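You operate a simulated robot arm through the tools that you are given. There is no shell and no other tool.

You run a simulated robot arm. Do the job below in one go: nothing can be reset, and whatever is moved stays where it is left.

Task
Put both wilted plants in the shade tray and slide the green cover over.
Fine: slide the cover right off the tray to put them in. Where these are worked on the way, their far stop is far enough and under half their travel is too little: green cover.

It is judged by the outcome, as a careful person would: the job done as asked, and still so three seconds after it is handed in. It fails if anything else is knocked over, pushed out of place, dropped, spilled or broken. A push-on lid holds only when it is set on centred and level and pressed home; a screw cap is set on level and turned clockwise until tight.

Robot
A 7-joint arm with a two-finger parallel gripper, fixed in place. Base frame: the origin is on the floor under the middle of its stand, x ahead of it, y to its left, z up; the work surface is at about z = 740. Units: mm, degrees, N and s.
It reaches about 1524 mm from its shoulder. Its first joint turns from -149.0 to 149.0 degrees. Payload 3.5 kg.
The tool frame sits at the grasp point between the pads (the TCP): z along the fingers, y along the line on which they close. The tips reach 23 mm beyond it. The gripper opens to 94 mm. The fingers are 38 mm wide and 10 mm thick; the gripper's body (54 by 96 mm) begins 39 mm behind the TCP.
Orientation is told as [roll, pitch, yaw] about the base's x, y, z axes, in that order, counted from this pose: with the fingers straight down and closing along the base's y, the tool's x points along the base's -x, its y along +y and its z along -z.

Tools
- The arm moves only by the tool drive_tool. Its argument "commands" is a list of rows, each a list of 6 numbers: the shift along the tool's x, y, z in mm, then the turn, a rotation vector about the tool's x, y, z in degrees. In form: [[x, y, z, rx, ry, rz], ...]. A call has 1 to 20 rows; each row shifts and turns the commanded pose from where the row before left it, along the tool's axes as they then stand. "grip" is the gripper command, from -1 (fully open) to 1 (shut), values between in proportion, set as the call begins (left out, the last holds). Each row takes 0.2 s and may step no farther than 50 mm and 8.6 degrees from the row before; otherwise, or with a gripper value out of range, the whole call is refused. Where a pose cannot be reached the arm comes as near as it can. A force on the tool above 40 N (or 10 N above the force at the start of the call, whichever is more), or a blocked arm, ends the call early, and 0.2 s more pass. The fingers move at their own pace (about 153 mm/s each) and stop on an object; they squeeze with about 38 N. The grip force told is the motor's: it shows also when the fingers shut on nothing. Time passes only in rows, and 0.2 s behind the last, so rows that do not move let the fingers close. The reply holds the time, the measured pose of the TCP, the force on the tool along the base axes, the opening and the grip force, in the units named above and with some noise, with the torque about the TCP (base axes, N m) and any sound that the robot's microphone picked up.
- Cameras (640 x 400 px; columns grow to the right, rows downward): "scene" is fixed at [226.2, 649.8, 1372.5]; the picture's right is [-0.08, -1.00, 0.00], its down [-0.63, 0.05, -0.78] and it looks along [0.78, -0.06, -0.63] (base axes); focal length 234 px, centre (320, 200). "wrist" rides on the gripper at [87, 16, -74] in the tool frame; the picture's right is [-0.18, 0.98, 0.00], its down [-0.58, -0.11, -0.81] and it looks along [-0.79, -0.15, 0.59] (tool axes); focal length 243 px, centre (320, 200). There is no depth. A picture from a camera that has moved, and an enlarged one, comes with that camera's place and axes in the base frame and with its lens. The place of the scene camera against the robot may be out by one fixed shift of up to 12 mm in any direction.
- capture(camera): a new picture of that camera. It takes no simulated time.
- enlarge(camera, box): a new picture of the part [left, top, right, bottom] of that camera's present view, enlarged. It takes no simulated time.
- hand_in(): hands the job in; it is judged then, once.

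Nothing tells you positions but the pictures and the camera data. Unless the task says otherwise, let go and move clear before handing in.

The tools are called after ">>>" by a JSON object that holds its "fn" and its "kwargs". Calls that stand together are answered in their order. drive_tool: Moves the arm, as the interface text tells. Its arguments: {"type":"object","properties":{"commands":{"type":"array","items":{"type":"array","items":{"type":"number"}}},"grip":{"type":"number"}},"required":["commands"]} The other tools are called the same way: capture (camera) takes a picture; enlarge (camera, box) takes an enlarged picture of a part of a camera's view; hand_in () hands the job in.

At the start:

```text
time: 0.0
ee_pos: [1034.5, 364.3, 1181.2]
orientation: [0.1, 0.0, 0.0]
wrist_force: [-0.4, 0.5, -0.1]
ft_torque: [0.0, 0.0, 0.03]
opening: 94.1
finger_force: 0.1
```

scene: 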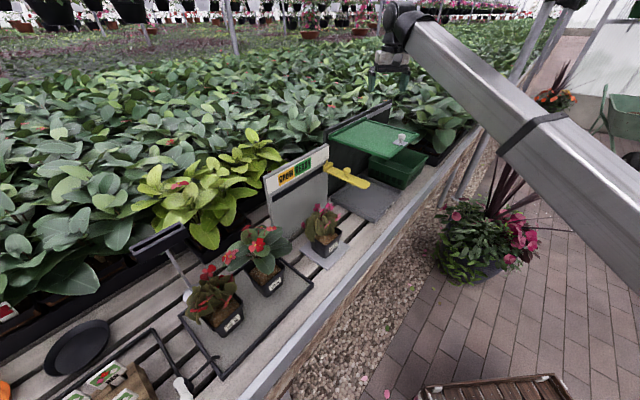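
wrist: 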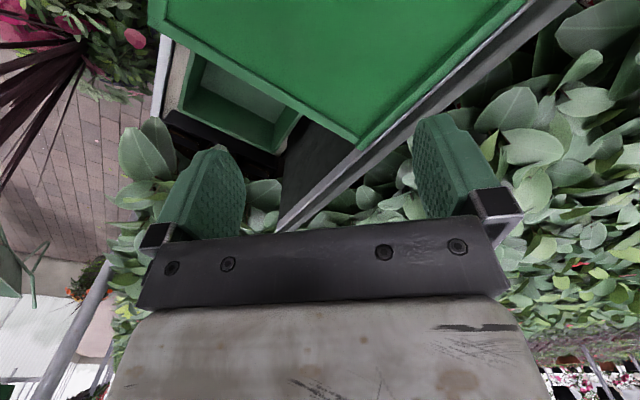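

I see a bench with potted plants on the left, a green tray with a green sliding cover on the right, and a signboard and yellow lever in the middle. I'll enlarge the regions of interest first.

>>> {"fn": "enlarge", "kwargs": {"camera": "scene", "box": [300, 90, 460, 190]}}

>>> {"fn": "enlarge", "kwargs": {"camera": "scene", "box": [170, 200, 330, 300]}}

>>> {"fn": "enlarge", "kwargs": {"camera": "scene", "box": [250, 130, 410, 230]}}

>>> {"fn": "enlarge", "kwargs": {"camera": "scene", "box": [0, 220, 288, 400]}}

```text
4.00 times, centred on (380, 140) of scene
camera zoom: at [226.2, 649.8, 1372.5], right [-0.08, -1.0, 0.0], down [-0.63, 0.05, -0.78], along [0.78, -0.06, -0.63], focal length 934 px, centre (80, 440)
```

zoom: 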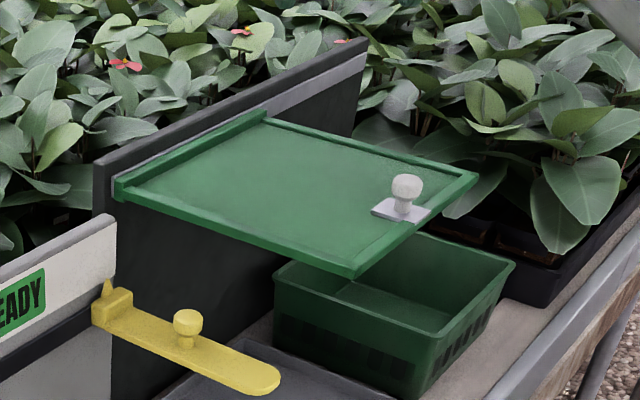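

```text
4.00 times, centred on (250, 250) of scene
camera zoom: at [226.2, 649.8, 1372.5], right [-0.08, -1.0, 0.0], down [-0.63, 0.05, -0.78], along [0.78, -0.06, -0.63], focal length 934 px, centre (600, 0)
```

zoom: 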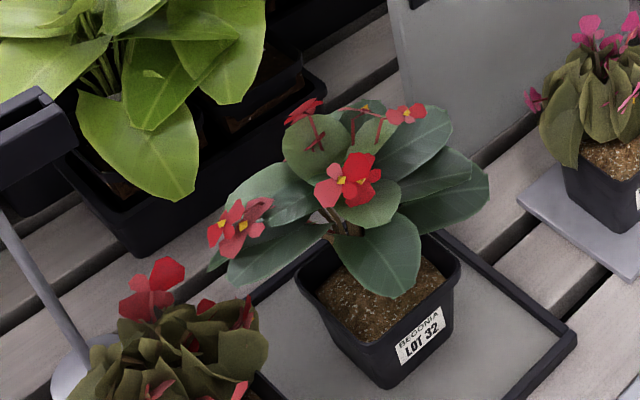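

```text
4.00 times, centred on (330, 180) of scene
camera zoom: at [226.2, 649.8, 1372.5], right [-0.08, -1.0, 0.0], down [-0.63, 0.05, -0.78], along [0.78, -0.06, -0.63], focal length 934 px, centre (280, 280)
```

zoom: 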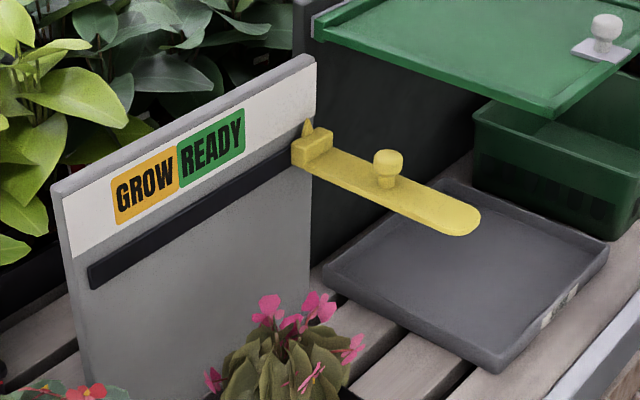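

```text
2.22 times, centred on (144, 310) of scene
camera zoom: at [226.2, 649.8, 1372.5], right [-0.08, -1.0, 0.0], down [-0.63, 0.05, -0.78], along [0.78, -0.06, -0.63], focal length 519 px, centre (711, -44)
```

zoom: 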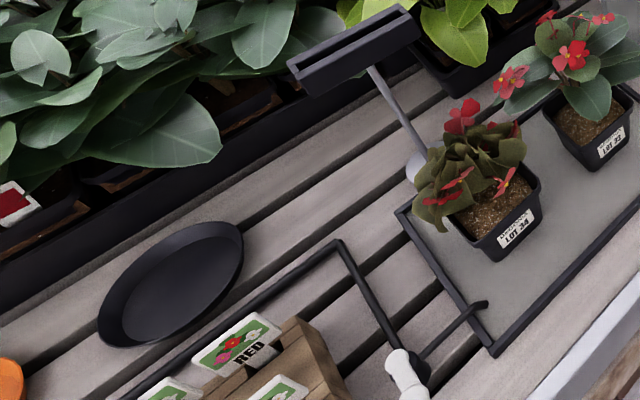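

The bench runs diagonally, and the green basket sits near (1100, 200) with the sliding cover above it. I'll back up and raise the arm for a clearer wrist view of the basket and cover.

>>> {"fn": "drive_tool", "kwargs": {"commands": [[20, 0, -45, 0, 0, 0], [30, -10, -45, 0, 0, 0], [40, -15, -40, 0, 0, 0], [40, -20, -40, 0, 0, 0], [40, -20, -30, 0, 0, 0], [40, -20, -20, 0, 0, 0], [0, 0, 0, 0, 0, 0]], "grip": -1}}

>>> {"fn": "capture", "kwargs": {"camera": "wrist"}}

>>> {"fn": "capture", "kwargs": {"camera": "scene"}}

```text
refused: row 2 steps farther than a row can; nothing moved
```

```text
taken
camera wrist: at [948.4, 381.7, 1256.2], right [0.18, 0.98, 0.0], down [0.58, -0.11, 0.81], along [0.79, -0.15, -0.59], focal length 243 px, centre (320, 200)
```

wrist: 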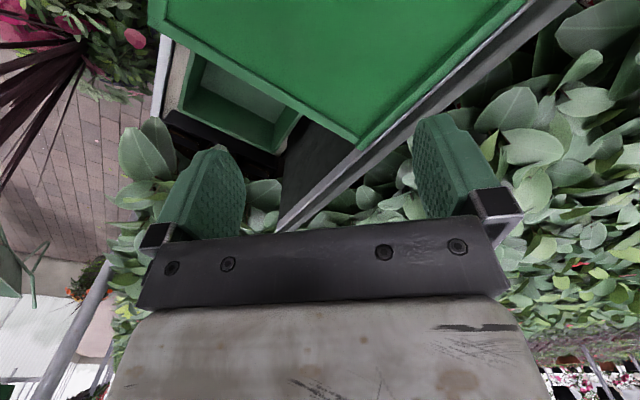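

```text
taken
```

scene: 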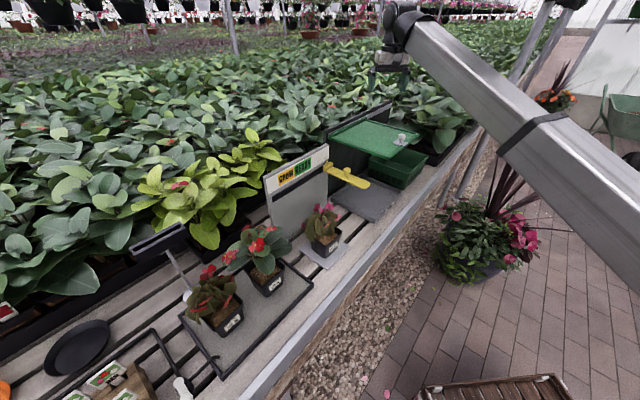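

The step was too long in a row, so nothing moved. I'll repeat with smaller steps, backing up and raising the arm.

>>> {"fn": "drive_tool", "kwargs": {"commands": [[15, 0, -40, 0, 0, 0], [25, -10, -35, 0, 0, 0], [30, -12, -30, 0, 0, 0], [30, -12, -30, 0, 0, 0], [30, -15, -30, 0, 0, 0], [30, -15, -25, 0, 0, 0], [30, -15, -25, 0, 0, 0], [25, -10, -10, 0, 0, 0], [0, 0, 0, 0, 0, 0]], "grip": -1}}

>>> {"fn": "capture", "kwargs": {"camera": "wrist"}}

>>> {"fn": "capture", "kwargs": {"camera": "scene"}}

```text
time: 1.9
ee_pos: [969.7, 336.8, 1284.2]
orientation: [3.8, -8.9, -2.2]
wrist_force: [22.9, 142.1, -53.5]
ft_torque: [-11.06, -4.43, -16.34]
opening: 94.0
finger_force: 0.1
out of reach, approached as far as the arm can: row 3, 4, 5, 6, 7, 8
stopped in row 9: the force on the tool passed its limit at 50 N (the readings are from after the stop); the commanded pose is now the measured one
```

```text
taken
camera wrist: at [872.9, 351.7, 1346.3], right [0.21, 0.97, 0.09], down [0.44, -0.18, 0.88], along [0.87, -0.14, -0.47], focal length 243 px, centre (320, 200)
```

wrist: 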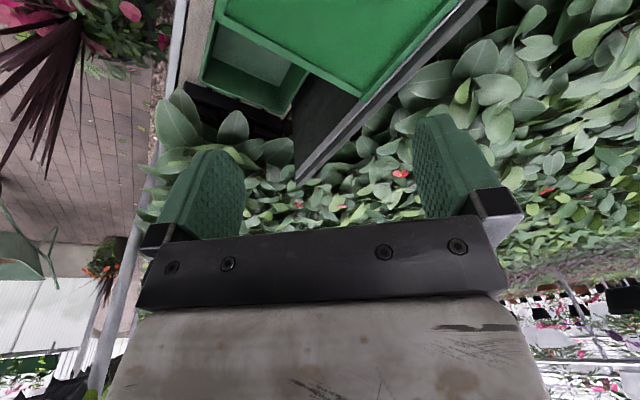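

```text
taken
```

scene: 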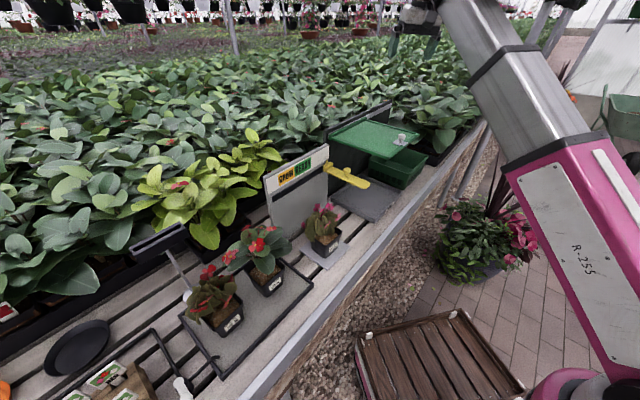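

The arm hit its reach limit up there and stopped, without touching anything on the bench. I'll bring the tool down, level it and check that the force clears.

>>> {"fn": "drive_tool", "kwargs": {"commands": [[0, 0, 20, 0, 0, 0], [0, 0, 25, 1.3, 3, -0.7], [0, 0, 25, 1.3, 3, -0.8], [0, 0, 25, 1.2, 2.9, -0.7], [0, 0, 0, 0, 0, 0]]}}

```text
time: 2.2
ee_pos: [945.5, 426.4, 1210.0]
orientation: [18.0, -16.1, -4.3]
wrist_force: [277.9, 128.9, 121.9]
ft_torque: [-8.7, 34.1, -11.56]
opening: 93.8
finger_force: 0.1
stopped in row 1: the force on the tool passed its limit at 201 N (the readings are from after the stop); the commanded pose is now the measured one
```

The tool force has gone up sharply and the tool is tilting, so I'll look before moving again.

>>> {"fn": "capture", "kwargs": {"camera": "scene"}}

>>> {"fn": "capture", "kwargs": {"camera": "wrist"}}

```text
taken
```

scene: 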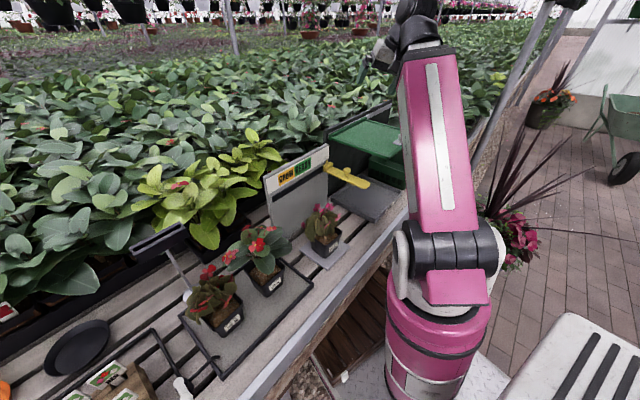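

```text
taken
camera wrist: at [840.6, 426.3, 1258.7], right [0.16, 0.93, 0.34], down [0.33, -0.38, 0.87], along [0.93, -0.03, -0.36], focal length 243 px, centre (320, 200)
```

wrist: 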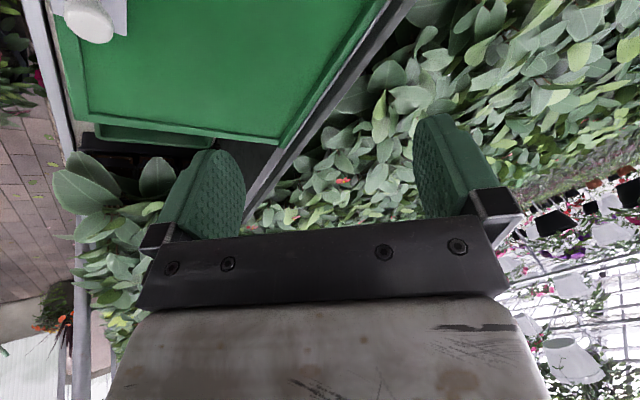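

The arm's elbow swung through its redundant joint, and nothing on the bench looks touched. The force is probably from the motion itself, so I'll hold still and let it settle.

>>> {"fn": "drive_tool", "kwargs": {"commands": [[0, 0, 0, 0, 0, 0]]}}

>>> {"fn": "capture", "kwargs": {"camera": "scene"}}

```text
time: 2.6
ee_pos: [1036.7, 243.0, 1186.3]
orientation: [61.9, -27.7, -12.6]
wrist_force: [88.5, 192.5, 68.8]
ft_torque: [-3.38, 8.44, -19.72]
opening: 93.9
finger_force: 0.1
stopped in row 1: the arm was blocked; the commanded pose is now the measured one
```

```text
taken
```

scene: 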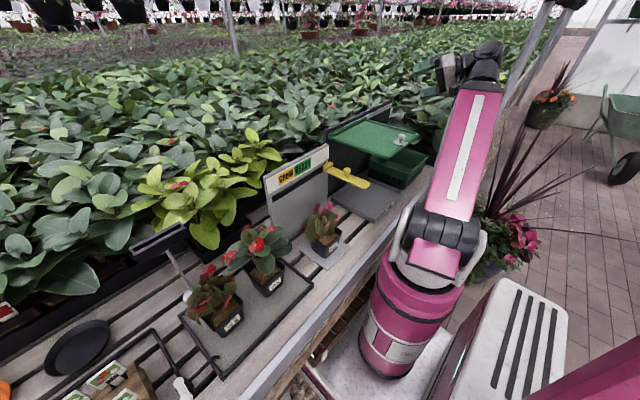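

The arm is still settling, with the gripper well above the bench. I'll keep holding.

>>> {"fn": "drive_tool", "kwargs": {"commands": [[0, 0, 0, 0, 0, 0]]}}

>>> {"fn": "capture", "kwargs": {"camera": "scene"}}

```text
time: 2.9
ee_pos: [716.0, -365.7, 1191.4]
orientation: [69.2, -36.4, -48.5]
wrist_force: [197.8, 112.5, 103.2]
ft_torque: [5.01, 9.4, -19.67]
opening: 94.0
finger_force: 0.0
stopped in row 1: the arm was blocked; the commanded pose is now the measured one
```

```text
taken
```

scene: 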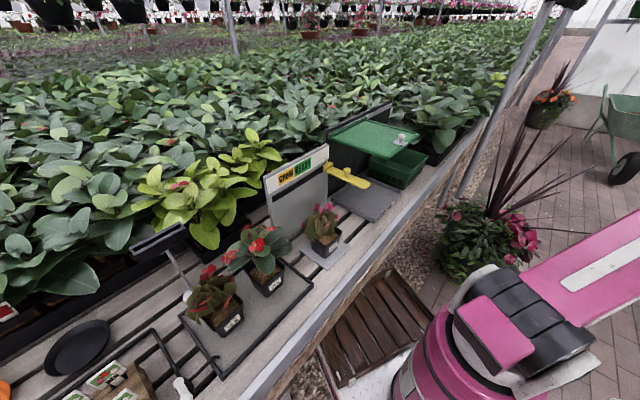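

The arm has swung away to the right, clear of the bench, and everything on the bench is unchanged. I'll keep holding until it stops.

>>> {"fn": "drive_tool", "kwargs": {"commands": [[0, 0, 0, 0, 0, 0]]}}

>>> {"fn": "capture", "kwargs": {"camera": "scene"}}

```text
time: 3.2
ee_pos: [-202.2, -759.4, 1232.4]
orientation: [71.4, -44.5, -92.0]
wrist_force: [204.5, -35.6, -42.4]
ft_torque: [-7.65, -10.65, -22.63]
opening: 93.9
finger_force: 0.0
stopped in row 1: the arm was blocked; the commanded pose is now the measured one
```

```text
taken
```

scene: 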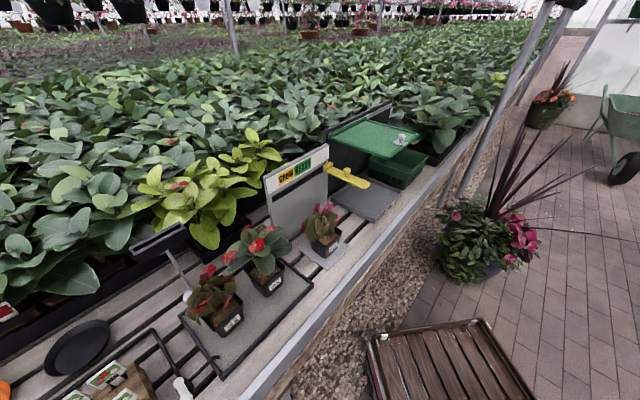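

The arm is still swinging round its base, away from the bench. I'll keep holding.

>>> {"fn": "drive_tool", "kwargs": {"commands": [[0, 0, 0, 0, 0, 0], [0, 0, 0, 0, 0, 0]]}}

```text
time: 3.5
ee_pos: [-468.0, -735.5, 1174.5]
orientation: [73.6, -43.9, -102.4]
wrist_force: [172.4, -77.4, 90.8]
ft_torque: [9.02, 0.76, -16.66]
opening: 94.1
finger_force: 0.1
stopped in row 1: the force on the tool passed its limit at 280 N (the readings are from after the stop); the commanded pose is now the measured one
```

>>> {"fn": "drive_tool", "kwargs": {"commands": [[0, 0, 0, 0, 0, 0], [0, 0, 0, 0, 0, 0]]}}

>>> {"fn": "capture", "kwargs": {"camera": "wrist"}}

```text
time: 4.1
ee_pos: [-390.9, -790.7, 1221.3]
orientation: [70.5, -45.3, -93.8]
wrist_force: [1.8, -2.2, -1.0]
ft_torque: [-0.23, -0.19, -0.03]
opening: 93.9
finger_force: 0.1
```

```text
taken
camera wrist: at [-449.3, -696.6, 1188.0], right [0.36, 0.51, 0.78], down [-0.81, -0.24, 0.53], along [0.45, -0.83, 0.33], focal length 243 px, centre (320, 200)
```

wrist: 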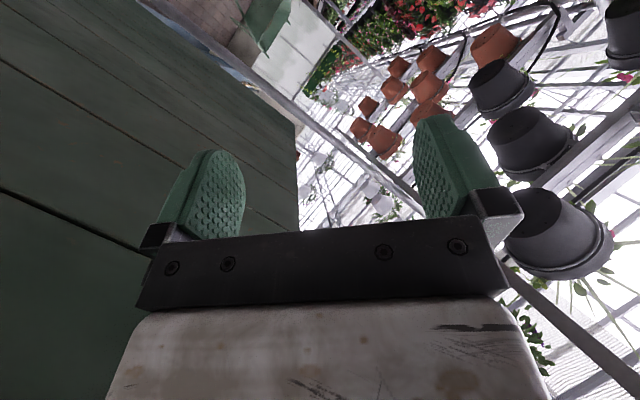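

The arm has settled with no force on it, well away from the bench. I'll check the scene again, including the crate-like object at the bottom of the picture.

>>> {"fn": "capture", "kwargs": {"camera": "scene"}}

>>> {"fn": "enlarge", "kwargs": {"camera": "scene", "box": [320, 250, 560, 400]}}

>>> {"fn": "enlarge", "kwargs": {"camera": "scene", "box": [300, 90, 460, 190]}}

```text
taken
```

scene: 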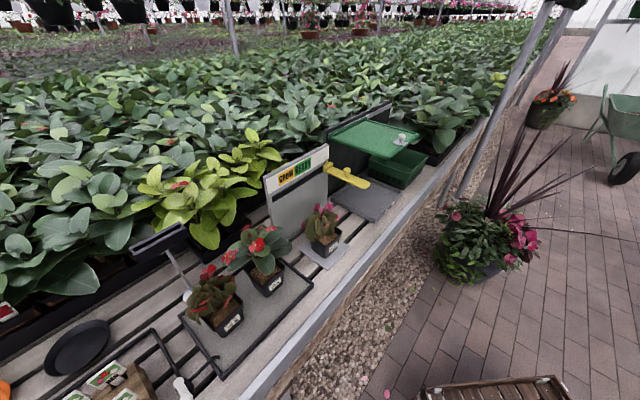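

```text
2.67 times, centred on (440, 325) of scene
camera zoom: at [226.2, 649.8, 1372.5], right [-0.08, -1.0, 0.0], down [-0.63, 0.05, -0.78], along [0.78, -0.06, -0.63], focal length 623 px, centre (0, -133)
```

zoom: 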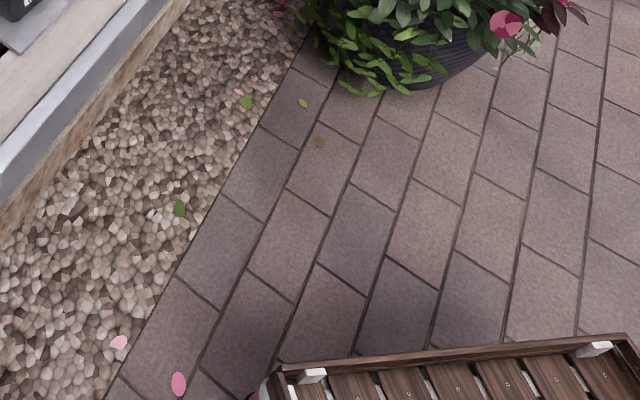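

```text
4.00 times, centred on (380, 140) of scene
camera zoom: at [226.2, 649.8, 1372.5], right [-0.08, -1.0, 0.0], down [-0.63, 0.05, -0.78], along [0.78, -0.06, -0.63], focal length 934 px, centre (80, 440)
```

zoom: 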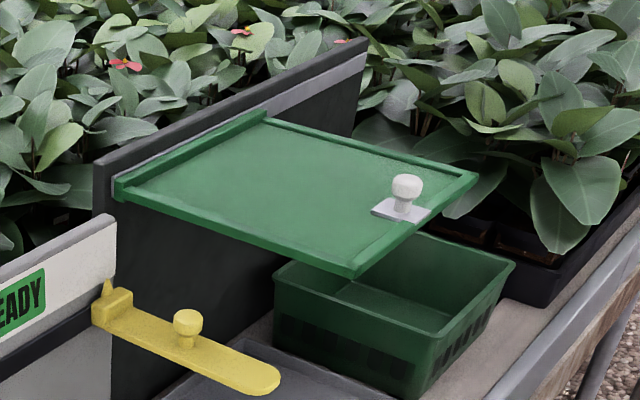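

The scene matches the start and nothing on the bench was disturbed. I'll now carefully turn the tool back to pointing down, staying away from the reach limit.

>>> {"fn": "drive_tool", "kwargs": {"commands": [[0, 0, 0, 6, 0, 0], [0, 0, 0, 7, 0, 0], [0, 0, 0, 7, 0, 0], [0, 0, 0, 7, 0, 0], [0, 0, 0, 0, 0, 0]]}}

>>> {"fn": "capture", "kwargs": {"camera": "wrist"}}

```text
time: 5.3
ee_pos: [-402.0, -814.7, 1219.0]
orientation: [43.8, -44.7, -93.8]
wrist_force: [0.1, 0.2, -0.2]
ft_torque: [-0.01, 0.0, 0.01]
opening: 94.2
finger_force: 0.1
```

```text
taken
camera wrist: at [-433.7, -703.9, 1204.4], right [0.73, 0.3, 0.61], down [-0.64, -0.02, 0.77], along [0.24, -0.95, 0.18], focal length 243 px, centre (320, 200)
```

wrist: 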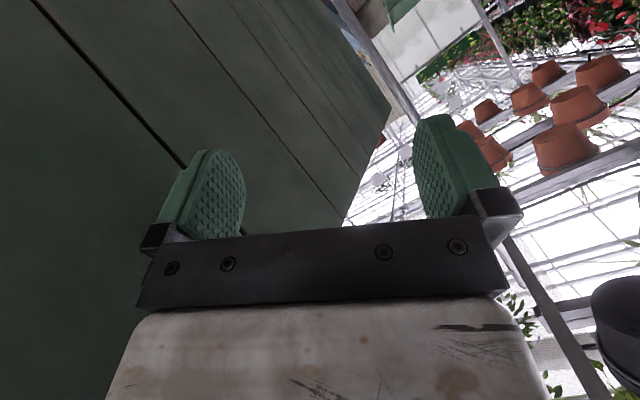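

The tool is turning back as expected with no force. I'll continue the roll, then move inward a little.

>>> {"fn": "drive_tool", "kwargs": {"commands": [[0, 0, 0, 7.3, 0, 0], [0, 0, 0, 7.3, 0, 0], [0, 0, 0, 7.3, 0, 0], [0, 0, 0, 7.3, 0, 0], [0, 0, 0, 7.3, 0, 0], [0, 0, 0, 7.3, 0, 0], [0, 0, 0, 0, 0, 0]]}}

>>> {"fn": "capture", "kwargs": {"camera": "wrist"}}

```text
time: 6.9
ee_pos: [-401.6, -814.9, 1218.3]
orientation: [0.0, -44.7, -93.8]
wrist_force: [0.3, 0.1, -0.3]
ft_torque: [-0.01, -0.01, -0.01]
opening: 93.9
finger_force: 0.1
```

```text
taken
camera wrist: at [-377.1, -701.0, 1211.3], right [0.97, -0.19, 0.13], down [-0.1, 0.16, 0.98], along [-0.21, -0.97, 0.14], focal length 243 px, centre (320, 200)
```

wrist: 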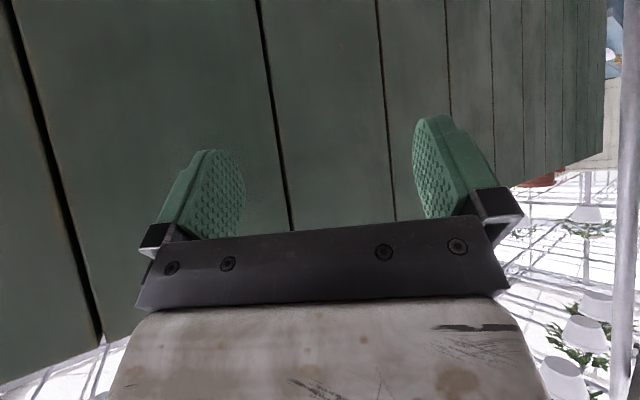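

A planked wall is ahead of the camera here. I'll pitch the tool to straight down with the TCP held in place.

>>> {"fn": "drive_tool", "kwargs": {"commands": [[0, 0, 0, 0, 7.45, 0], [0, 0, 0, 0, 7.45, 0], [0, 0, 0, 0, 7.45, 0], [0, 0, 0, 0, 7.45, 0], [0, 0, 0, 0, 7.45, 0], [0, 0, 0, 0, 7.45, 0], [0, 0, 0, 0, 0, 0]]}}

>>> {"fn": "capture", "kwargs": {"camera": "wrist"}}

```text
time: 8.1
ee_pos: [-402.8, -817.5, 1219.5]
orientation: [-0.4, -8.9, -93.7]
wrist_force: [-4.4, -12.6, -19.4]
ft_torque: [-0.93, 0.26, 0.1]
opening: 94.0
finger_force: 0.1
out of reach, approached as far as the arm can: row 6
stopped in row 6: the force on the tool passed its limit at 119 N (the readings are from after the stop); the commanded pose is now the measured one
```

```text
taken
camera wrist: at [-378.4, -722.2, 1280.1], right [0.97, -0.25, 0.02], down [-0.13, -0.44, 0.89], along [-0.21, -0.86, -0.46], focal length 243 px, centre (320, 200)
```

wrist: 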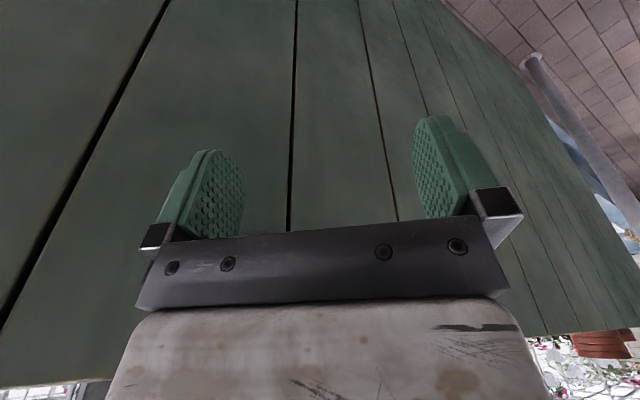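

Straight down is not reachable from here in the arm's present elbow posture. I'll tilt the tool back up a little and check that the force clears.

>>> {"fn": "drive_tool", "kwargs": {"commands": [[0, 0, 0, 0, -4, 0], [0, 0, 0, 0, -6, 0], [0, 0, 0, 0, -6, 0], [0, 0, 0, 0, -6, 0], [0, 0, 0, 0, 0, 0]]}}

>>> {"fn": "capture", "kwargs": {"camera": "scene"}}

```text
time: 9.3
ee_pos: [-402.3, -818.4, 1219.1]
orientation: [-0.4, -30.7, -93.7]
wrist_force: [0.3, -0.4, -0.5]
ft_torque: [-0.03, 0.0, 0.03]
opening: 93.9
finger_force: 0.1
```

```text
taken
```

scene: 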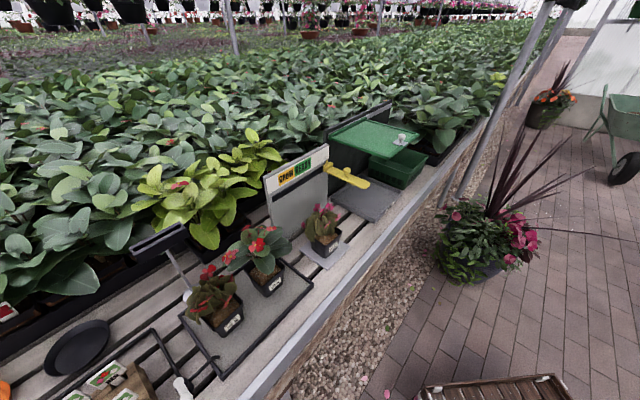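

All is quiet now. I'll pull the TCP inward, then swing the arm back round to the front in an arc along the path it came by.

>>> {"fn": "drive_tool", "kwargs": {"commands": [[20, 9.5, -12, 0, 0, 0], [39, 19, -23, 0, 0, 0], [20, 9.5, -12, 0, 0, 0], [-7, 22, 4, -0.87, 0, -1.46], [-14.7, 45.1, 8.7, -1.736, 0, -2.924], [-14.7, 45.1, 8.7, -1.736, 0, -2.924], [-14.7, 45.1, 8.7, -1.736, 0, -2.924], [-14.7, 45.1, 8.7, -1.736, 0, -2.924], [-14.7, 45.1, 8.7, -1.736, 0, -2.924], [0, 0, 0, 0, 0, 0]]}}

>>> {"fn": "capture", "kwargs": {"camera": "wrist"}}

```text
time: 11.5
ee_pos: [-105.5, -805.7, 1220.4]
orientation: [-0.2, -30.6, -75.0]
wrist_force: [-0.6, 0.7, -0.1]
ft_torque: [-0.01, -0.03, 0.01]
opening: 94.0
finger_force: 0.1
```

```text
taken
camera wrist: at [-118.2, -692.1, 1241.0], right [0.99, 0.1, 0.09], down [-0.08, -0.11, 0.99], along [0.11, -0.99, -0.11], focal length 243 px, centre (320, 200)
```

wrist: 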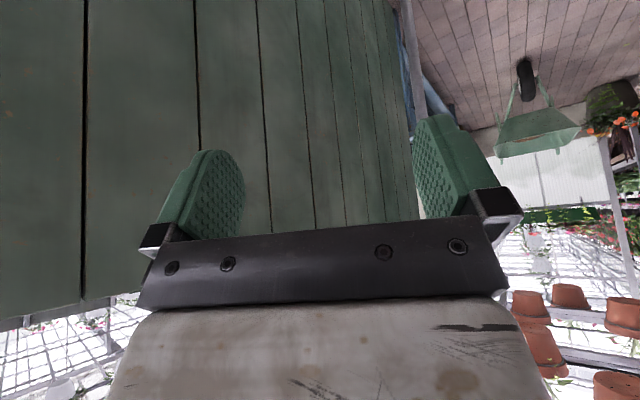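

The swing is smooth. I'll keep going round toward the front.

>>> {"fn": "drive_tool", "kwargs": {"commands": [[-14.7, 45.1, 8.7, -1.736, 0, -2.924], [-14.7, 45.1, 8.7, -1.736, 0, -2.924], [-14.7, 45.1, 8.7, -1.736, 0, -2.924], [-14.7, 45.1, 8.7, -1.736, 0, -2.924], [-14.7, 45.1, 8.7, -1.736, 0, -2.924], [-14.7, 45.1, 8.7, -1.736, 0, -2.924], [-14.7, 45.1, 8.7, -1.736, 0, -2.924], [-14.7, 45.1, 8.7, -1.736, 0, -2.924], [-14.7, 45.1, 8.7, -1.736, 0, -2.924], [-14.7, 45.1, 8.7, -1.736, 0, -2.924], [-14.7, 45.1, 8.7, -1.736, 0, -2.924], [-14.7, 45.1, 8.7, -1.736, 0, -2.924], [0, 0, 0, 0, 0, 0]]}}

>>> {"fn": "capture", "kwargs": {"camera": "wrist"}}

>>> {"fn": "capture", "kwargs": {"camera": "scene"}}

```text
time: 14.3
ee_pos: [449.3, -682.4, 1216.3]
orientation: [0.0, -30.5, -34.3]
wrist_force: [-0.4, 0.1, 0.9]
ft_torque: [0.0, 0.0, 0.0]
opening: 94.3
finger_force: 0.0
```

```text
taken
camera wrist: at [365.9, -605.5, 1237.5], right [0.69, 0.72, 0.09], down [0.01, -0.14, 0.99], along [0.73, -0.68, -0.11], focal length 243 px, centre (320, 200)
```

wrist: 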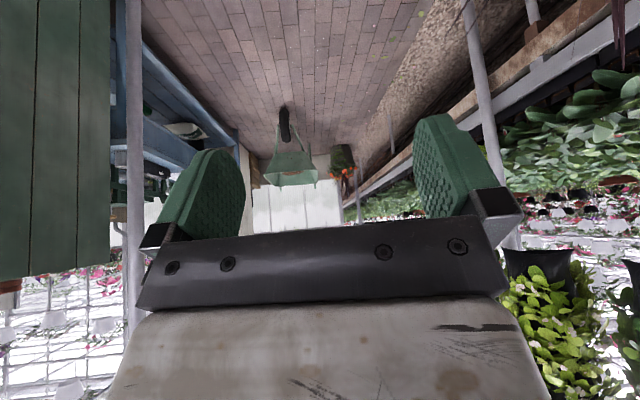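

```text
taken
```

scene: 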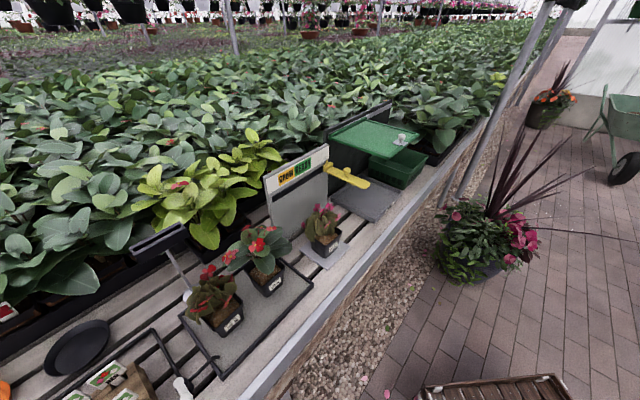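

It's going well. I'll continue to about -20° so the scene camera shows the elbow posture.

>>> {"fn": "drive_tool", "kwargs": {"commands": [[-14.7, 45.1, 8.7, -1.736, 0, -2.924], [-14.7, 45.1, 8.7, -1.736, 0, -2.924], [-14.7, 45.1, 8.7, -1.736, 0, -2.924], [-14.7, 45.1, 8.7, -1.736, 0, -2.924], [-14.7, 45.1, 8.7, -1.736, 0, -2.924], [-14.7, 45.1, 8.7, -1.736, 0, -2.924], [-14.7, 45.1, 8.7, -1.736, 0, -2.924], [-14.7, 45.1, 8.7, -1.736, 0, -2.924], [-14.7, 45.1, 8.7, -1.736, 0, -2.924], [-14.7, 45.1, 8.7, -1.736, 0, -2.924], [0, 0, 0, 0, 0, 0]]}}

>>> {"fn": "capture", "kwargs": {"camera": "wrist"}}

>>> {"fn": "capture", "kwargs": {"camera": "scene"}}

```text
time: 16.7
ee_pos: [755.0, -313.7, 1221.0]
orientation: [0.2, -30.6, -0.4]
wrist_force: [-0.1, 0.6, 0.4]
ft_torque: [0.02, 0.0, 0.01]
opening: 94.0
finger_force: 0.2
```

```text
taken
camera wrist: at [642.8, -295.6, 1240.9], right [0.16, 0.98, 0.1], down [0.09, -0.11, 0.99], along [0.98, -0.15, -0.11], focal length 243 px, centre (320, 200)
```

wrist: 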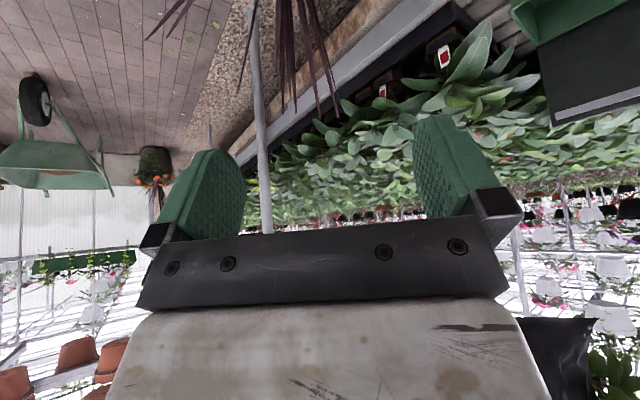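

```text
taken
```

scene: 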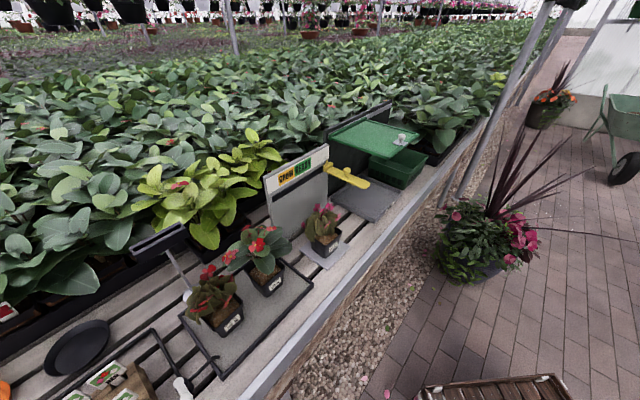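

The arm is back near the front with everything undisturbed. I'll enlarge parts of the scene to measure the bench direction and the plants' positions.

>>> {"fn": "enlarge", "kwargs": {"camera": "scene", "box": [170, 240, 298, 320]}}

>>> {"fn": "enlarge", "kwargs": {"camera": "scene", "box": [280, 190, 408, 270]}}

>>> {"fn": "enlarge", "kwargs": {"camera": "scene", "box": [340, 130, 468, 210]}}

>>> {"fn": "enlarge", "kwargs": {"camera": "scene", "box": [310, 90, 438, 170]}}

```text
5.00 times, centred on (234, 280) of scene
camera zoom: at [226.2, 649.8, 1372.5], right [-0.08, -1.0, 0.0], down [-0.63, 0.05, -0.78], along [0.78, -0.06, -0.63], focal length 1168 px, centre (750, -200)
```

zoom: 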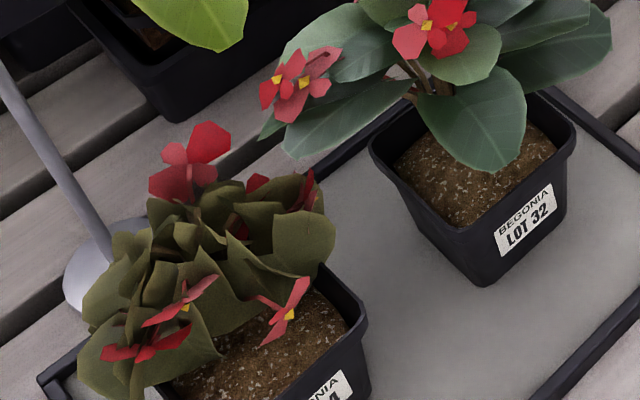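

```text
5.00 times, centred on (344, 230) of scene
camera zoom: at [226.2, 649.8, 1372.5], right [-0.08, -1.0, 0.0], down [-0.63, 0.05, -0.78], along [0.78, -0.06, -0.63], focal length 1168 px, centre (200, 50)
```

zoom: 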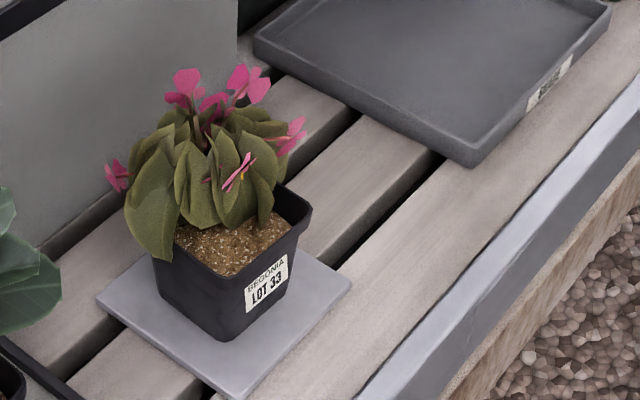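

```text
5.00 times, centred on (404, 170) of scene
camera zoom: at [226.2, 649.8, 1372.5], right [-0.08, -1.0, 0.0], down [-0.63, 0.05, -0.78], along [0.78, -0.06, -0.63], focal length 1168 px, centre (-100, 350)
```

zoom: 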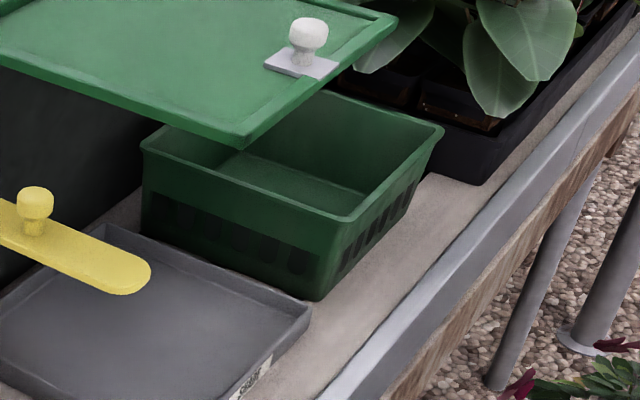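

```text
5.00 times, centred on (374, 130) of scene
camera zoom: at [226.2, 649.8, 1372.5], right [-0.08, -1.0, 0.0], down [-0.63, 0.05, -0.78], along [0.78, -0.06, -0.63], focal length 1168 px, centre (50, 550)
```

zoom: 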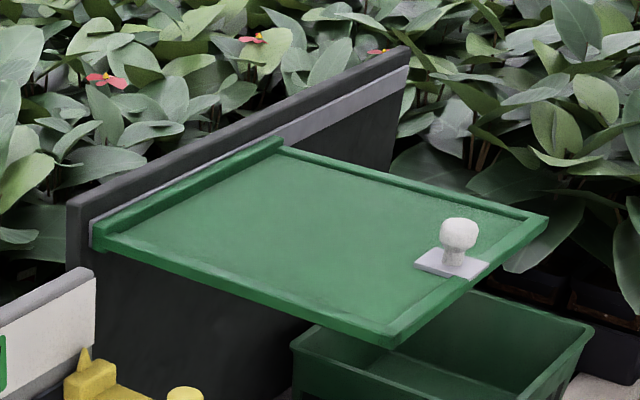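

The cover works out at about z ≈ 1030, and it appears to be hanging over the grey tray rather than the green basket. I need to read the label on the grey tray to know which one is the shade tray.

>>> {"fn": "enlarge", "kwargs": {"camera": "scene", "box": [374, 195, 406, 215]}}

>>> {"fn": "enlarge", "kwargs": {"camera": "scene", "box": [320, 160, 416, 220]}}

>>> {"fn": "enlarge", "kwargs": {"camera": "scene", "box": [60, 330, 188, 400]}}

```text
16.00 times, centred on (390, 205) of scene
camera zoom: at [226.2, 649.8, 1372.5], right [-0.08, -1.0, 0.0], down [-0.63, 0.05, -0.78], along [0.78, -0.06, -0.63], focal length 3737 px, centre (-800, 120)
```

zoom: 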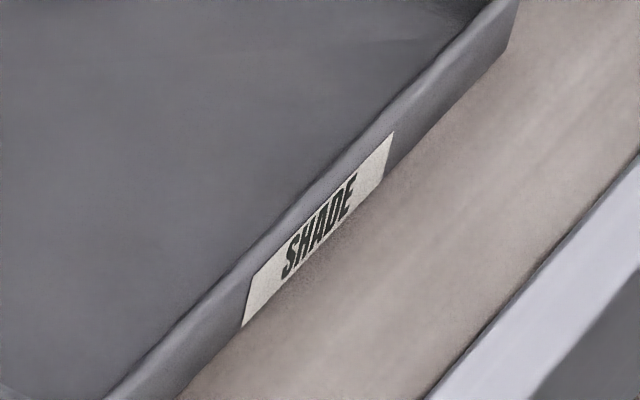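

```text
6.67 times, centred on (368, 190) of scene
camera zoom: at [226.2, 649.8, 1372.5], right [-0.08, -1.0, 0.0], down [-0.63, 0.05, -0.78], along [0.78, -0.06, -0.63], focal length 1557 px, centre (0, 267)
```

zoom: 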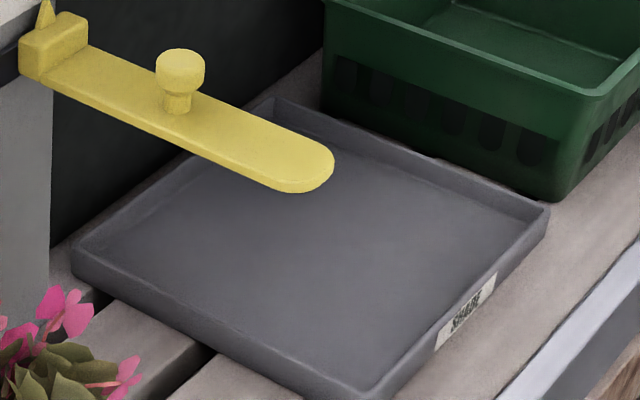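

```text
5.00 times, centred on (124, 365) of scene
camera zoom: at [226.2, 649.8, 1372.5], right [-0.08, -1.0, 0.0], down [-0.63, 0.05, -0.78], along [0.78, -0.06, -0.63], focal length 1168 px, centre (1300, -625)
```

zoom: 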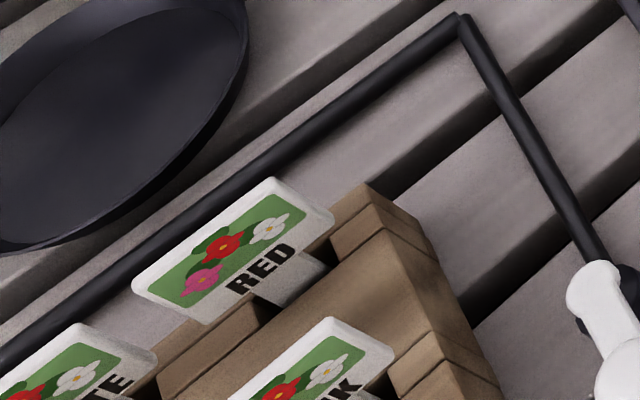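

The dark grey tray is labelled SHADE, so that is the target and the green basket is not. The cover currently hangs over it, and the wilted plants are LOT 33 and LOT 34. I'll bring the arm a bit further round to check its posture.

>>> {"fn": "drive_tool", "kwargs": {"commands": [[-14.7, 45.1, 8.7, -1.736, 0, -2.924], [-14.7, 45.1, 8.7, -1.736, 0, -2.924], [-14.7, 45.1, 8.7, -1.736, 0, -2.924], [-14.7, 45.1, 8.7, -1.736, 0, -2.924], [-14.7, 45.1, 8.7, -1.736, 0, -2.924], [0, 0, 0, 0, 0, 0]]}}

>>> {"fn": "capture", "kwargs": {"camera": "wrist"}}

>>> {"fn": "capture", "kwargs": {"camera": "scene"}}

```text
time: 18.1
ee_pos: [811.6, -83.3, 1216.3]
orientation: [0.2, -30.6, 16.5]
wrist_force: [0.3, 0.2, 0.3]
ft_torque: [0.0, 0.0, 0.03]
opening: 93.9
finger_force: 0.0
```

```text
taken
camera wrist: at [700.2, -99.9, 1237.3], right [-0.13, 0.99, 0.1], down [0.12, -0.08, 0.99], along [0.98, 0.14, -0.11], focal length 243 px, centre (320, 200)
```

wrist: 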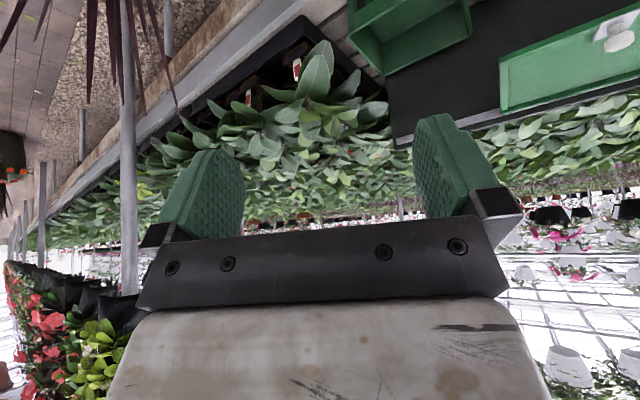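

```text
taken
```

scene: 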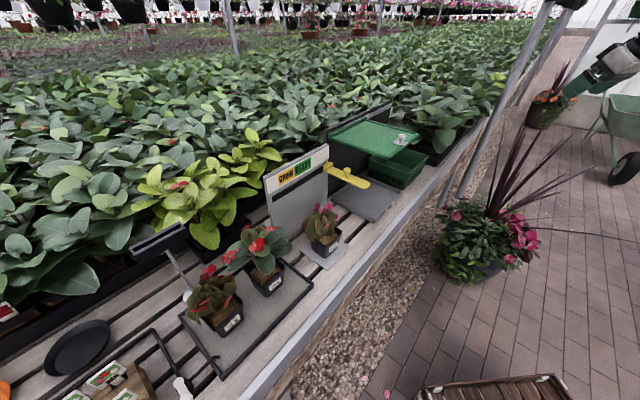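

The arm's posture is usable and the wrist view now shows the cover and basket. I'll move closer in front of the bench, facing it squarely, for a better look.

>>> {"fn": "drive_tool", "kwargs": {"commands": [[16.8, 40.5, -6.8, -2.42, 0, -4.09], [13.8, 41.9, -5, -2.42, 0, -4.09], [10.8, 42.9, -3.2, -2.42, 0, -4.09], [7.7, 43.7, -1.4, -2.42, 0, -4.09], [4.6, 44.1, 0.4, -2.42, 0, -4.09], [1.4, 44.3, 2.3, -2.42, 0, -4.09], [0, 0, 0, 0, 0, 0]]}}

>>> {"fn": "capture", "kwargs": {"camera": "wrist"}}

>>> {"fn": "capture", "kwargs": {"camera": "scene"}}

```text
time: 19.7
ee_pos: [641.8, 120.0, 1203.7]
orientation: [0.2, -30.6, 45.1]
wrist_force: [0.2, 0.4, -0.1]
ft_torque: [0.03, -0.04, -0.03]
opening: 94.0
finger_force: 0.0
```

```text
taken
camera wrist: at [550.9, 52.6, 1223.4], right [-0.59, 0.8, 0.1], down [0.14, -0.02, 0.99], along [0.8, 0.59, -0.1], focal length 243 px, centre (320, 200)
```

wrist: 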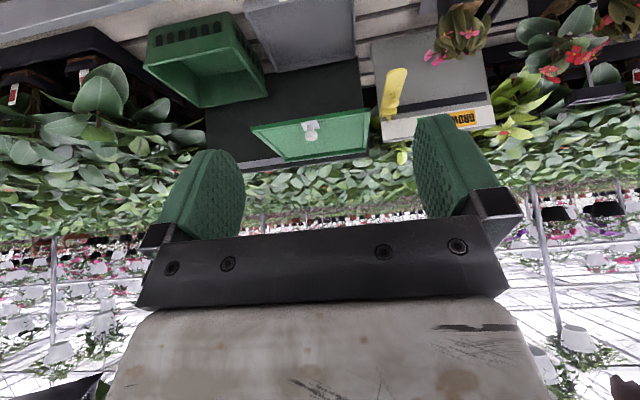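

```text
taken
```

scene: 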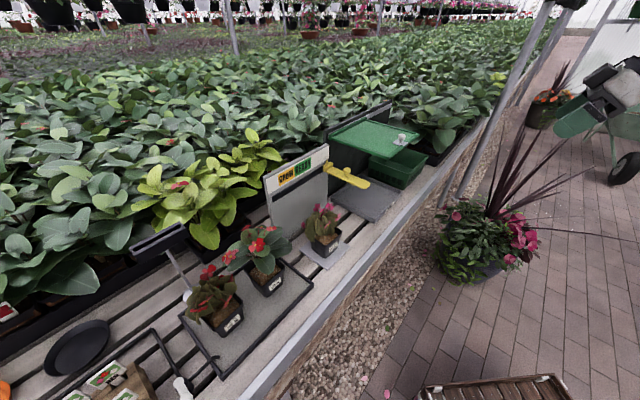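

I now have a good view of everything: basket, shade tray, cover with its knob, lever and plants. I'll enlarge the cover and tray for precise locations.

>>> {"fn": "enlarge", "kwargs": {"camera": "wrist", "box": [200, 80, 400, 205]}}

>>> {"fn": "enlarge", "kwargs": {"camera": "wrist", "box": [230, 0, 390, 100]}}

>>> {"fn": "enlarge", "kwargs": {"camera": "wrist", "box": [380, 0, 640, 130]}}

```text
3.20 times, centred on (300, 142) of wrist
camera zoom: at [550.9, 52.6, 1223.4], right [-0.59, 0.8, 0.1], down [0.14, -0.02, 0.99], along [0.8, 0.59, -0.1], focal length 776 px, centre (384, 384)
```

zoom: 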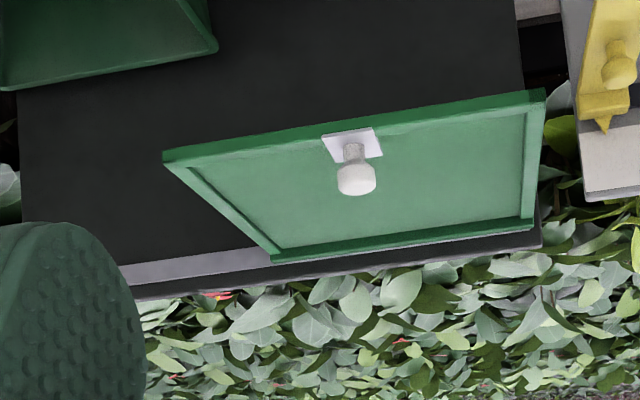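

```text
4.00 times, centred on (310, 50) of wrist
camera zoom: at [550.9, 52.6, 1223.4], right [-0.59, 0.8, 0.1], down [0.14, -0.02, 0.99], along [0.8, 0.59, -0.1], focal length 970 px, centre (360, 800)
```

zoom: 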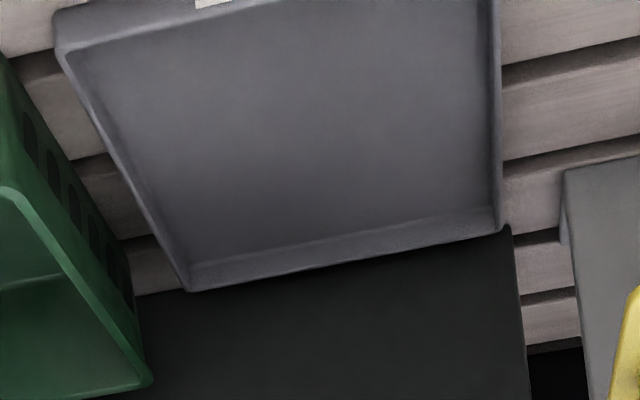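

```text
2.46 times, centred on (510, 65) of wrist
camera zoom: at [550.9, 52.6, 1223.4], right [-0.59, 0.8, 0.1], down [0.14, -0.02, 0.99], along [0.8, 0.59, -0.1], focal length 597 px, centre (-148, 532)
```

zoom: 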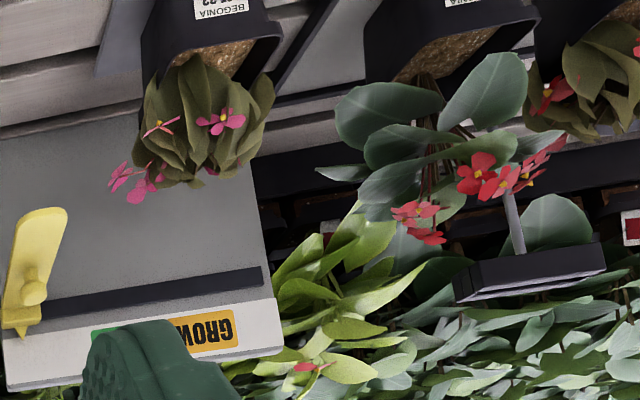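

The knob bulb comes out near (920, 319, 1051), at the middle of the cover's front edge. I'll pitch the tool nearly horizontal, facing the bench.

>>> {"fn": "drive_tool", "kwargs": {"commands": [[0, 0, 0, 0, -5, 0], [0, 0, 0, 0, -7, 0], [0, 0, 0, 0, -7, 0], [0, 0, 0, 0, -7, 0], [0, 0, 0, 0, -7, 0], [0, 0, 0, 0, -6.4, 0], [0, 0, 0, 0, 0, 0]]}}

>>> {"fn": "capture", "kwargs": {"camera": "scene"}}

```text
time: 21.3
ee_pos: [638.2, 121.8, 1203.0]
orientation: [0.4, -70.2, 44.7]
wrist_force: [-0.1, -0.6, -0.5]
ft_torque: [-0.01, 0.04, -0.01]
opening: 93.9
finger_force: 0.1
```

```text
taken
```

scene: 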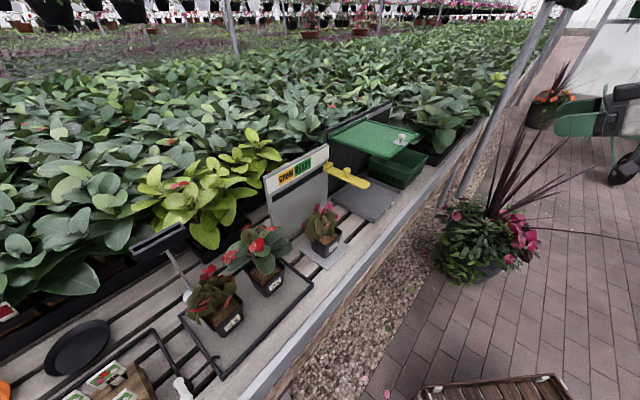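

The tool faces the bench now. I'll approach the knob partway and take a closer look.

>>> {"fn": "drive_tool", "kwargs": {"commands": [[4, -5, 20, 0, 0, 0], [7.4, -9.7, 38.2, 0, 0, 0], [7.4, -9.7, 38.2, 0, 0, 0], [7.4, -9.7, 38.2, 0, 0, 0], [7.4, -9.7, 38.2, 0, 0, 0], [7.4, -9.7, 38.2, 0, 0, 0], [3.4, -4.7, 18.2, 0, 0, 0], [0, 0, 0, 0, 0, 0]]}}

>>> {"fn": "capture", "kwargs": {"camera": "wrist"}}

>>> {"fn": "capture", "kwargs": {"camera": "scene"}}

```text
time: 23.1
ee_pos: [821.1, 221.7, 1083.4]
orientation: [0.6, -70.1, 44.7]
wrist_force: [0.4, 0.0, -0.7]
ft_torque: [-0.01, 0.0, 0.02]
opening: 94.0
finger_force: 0.0
```

```text
taken
camera wrist: at [739.5, 163.7, 1028.7], right [-0.65, 0.74, 0.18], down [-0.32, -0.48, 0.82], along [0.69, 0.48, 0.54], focal length 243 px, centre (320, 200)
```

wrist: 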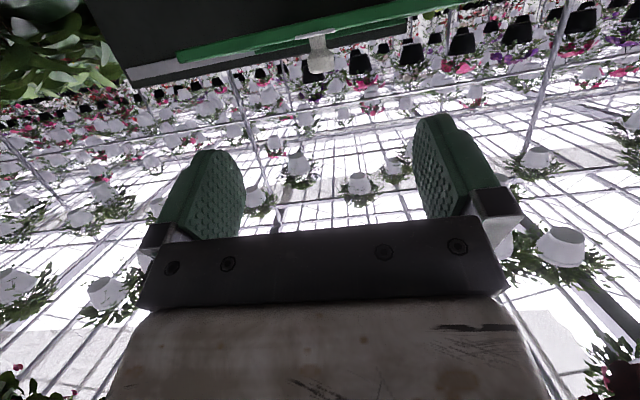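

```text
taken
```

scene: 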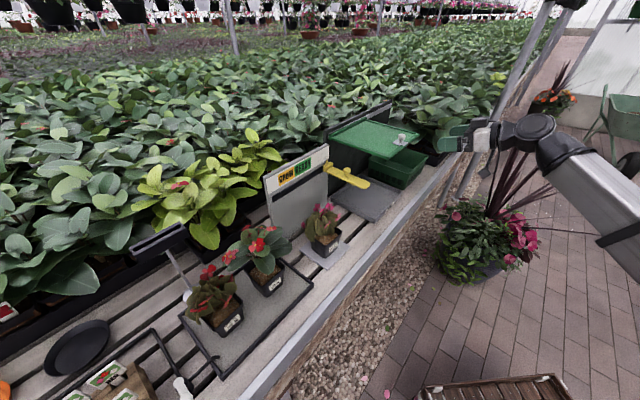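

The arm posture is good here, and the cover appears edge-on with its knob. I'll enlarge to refine the knob's position.

>>> {"fn": "enlarge", "kwargs": {"camera": "wrist", "box": [240, 0, 400, 100]}}

>>> {"fn": "enlarge", "kwargs": {"camera": "scene", "box": [340, 100, 500, 200]}}

```text
4.00 times, centred on (320, 50) of wrist
camera zoom: at [739.5, 163.7, 1028.7], right [-0.65, 0.74, 0.18], down [-0.32, -0.48, 0.82], along [0.69, 0.48, 0.54], focal length 970 px, centre (320, 800)
```

zoom: 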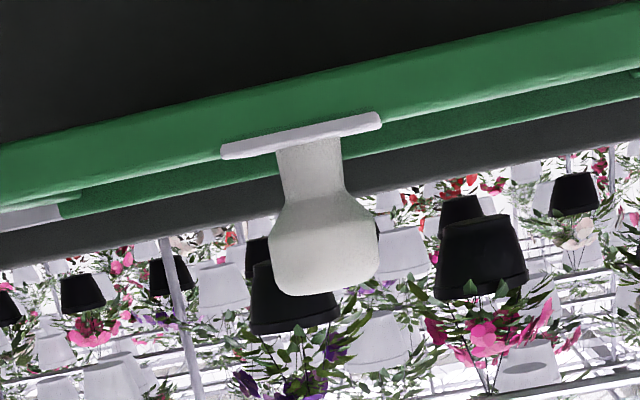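

```text
4.00 times, centred on (420, 150) of scene
camera zoom: at [226.2, 649.8, 1372.5], right [-0.08, -1.0, 0.0], down [-0.63, 0.05, -0.78], along [0.78, -0.06, -0.63], focal length 934 px, centre (-80, 400)
```

zoom: 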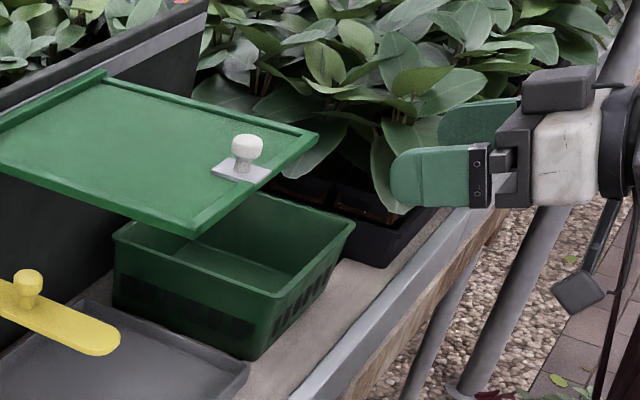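

The knob bulb works out at about (920, 322, 1046), roughly 24 mm across, with the cover top near z = 1023. I'll move in with the fingers open around it.

>>> {"fn": "drive_tool", "kwargs": {"commands": [[-4, 0.3, 24, 0, 0, 0], [-5.6, 0.4, 34, 0, 0, 0], [-5.6, 0.4, 34, 0, 0, 0], [-4.5, 0.3, 27, 0, 0, 0], [-2.4, 0.1, 15, 0, 0, 0], [0, 0, 0, 0, 0, 0]]}}

>>> {"fn": "capture", "kwargs": {"camera": "wrist"}}

>>> {"fn": "enlarge", "kwargs": {"camera": "scene", "box": [340, 90, 500, 190]}}

```text
time: 24.5
ee_pos: [913.2, 319.2, 1057.9]
orientation: [0.5, -70.2, 44.6]
wrist_force: [0.5, -1.0, -0.1]
ft_torque: [0.02, -0.01, -0.03]
opening: 94.0
finger_force: 0.0
```

```text
taken
camera wrist: at [831.9, 261.0, 1001.8], right [-0.65, 0.74, 0.18], down [-0.32, -0.48, 0.82], along [0.69, 0.48, 0.54], focal length 243 px, centre (320, 200)
```

wrist: 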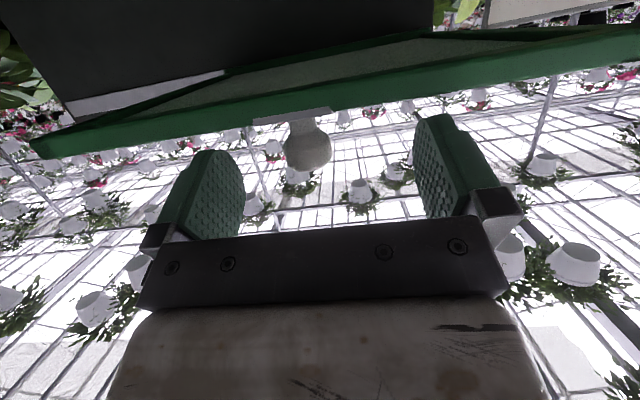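

```text
4.00 times, centred on (420, 140) of scene
camera zoom: at [226.2, 649.8, 1372.5], right [-0.08, -1.0, 0.0], down [-0.63, 0.05, -0.78], along [0.78, -0.06, -0.63], focal length 934 px, centre (-80, 440)
```

zoom: 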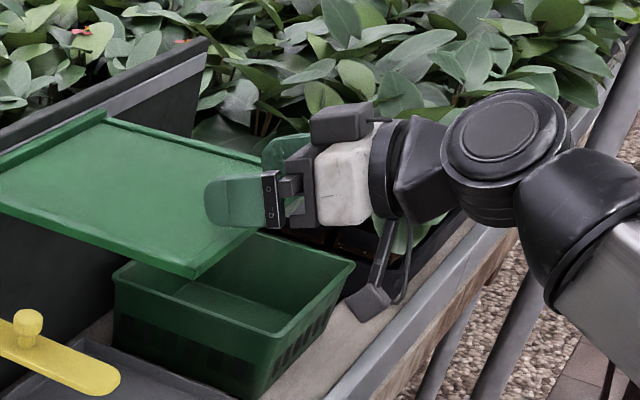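

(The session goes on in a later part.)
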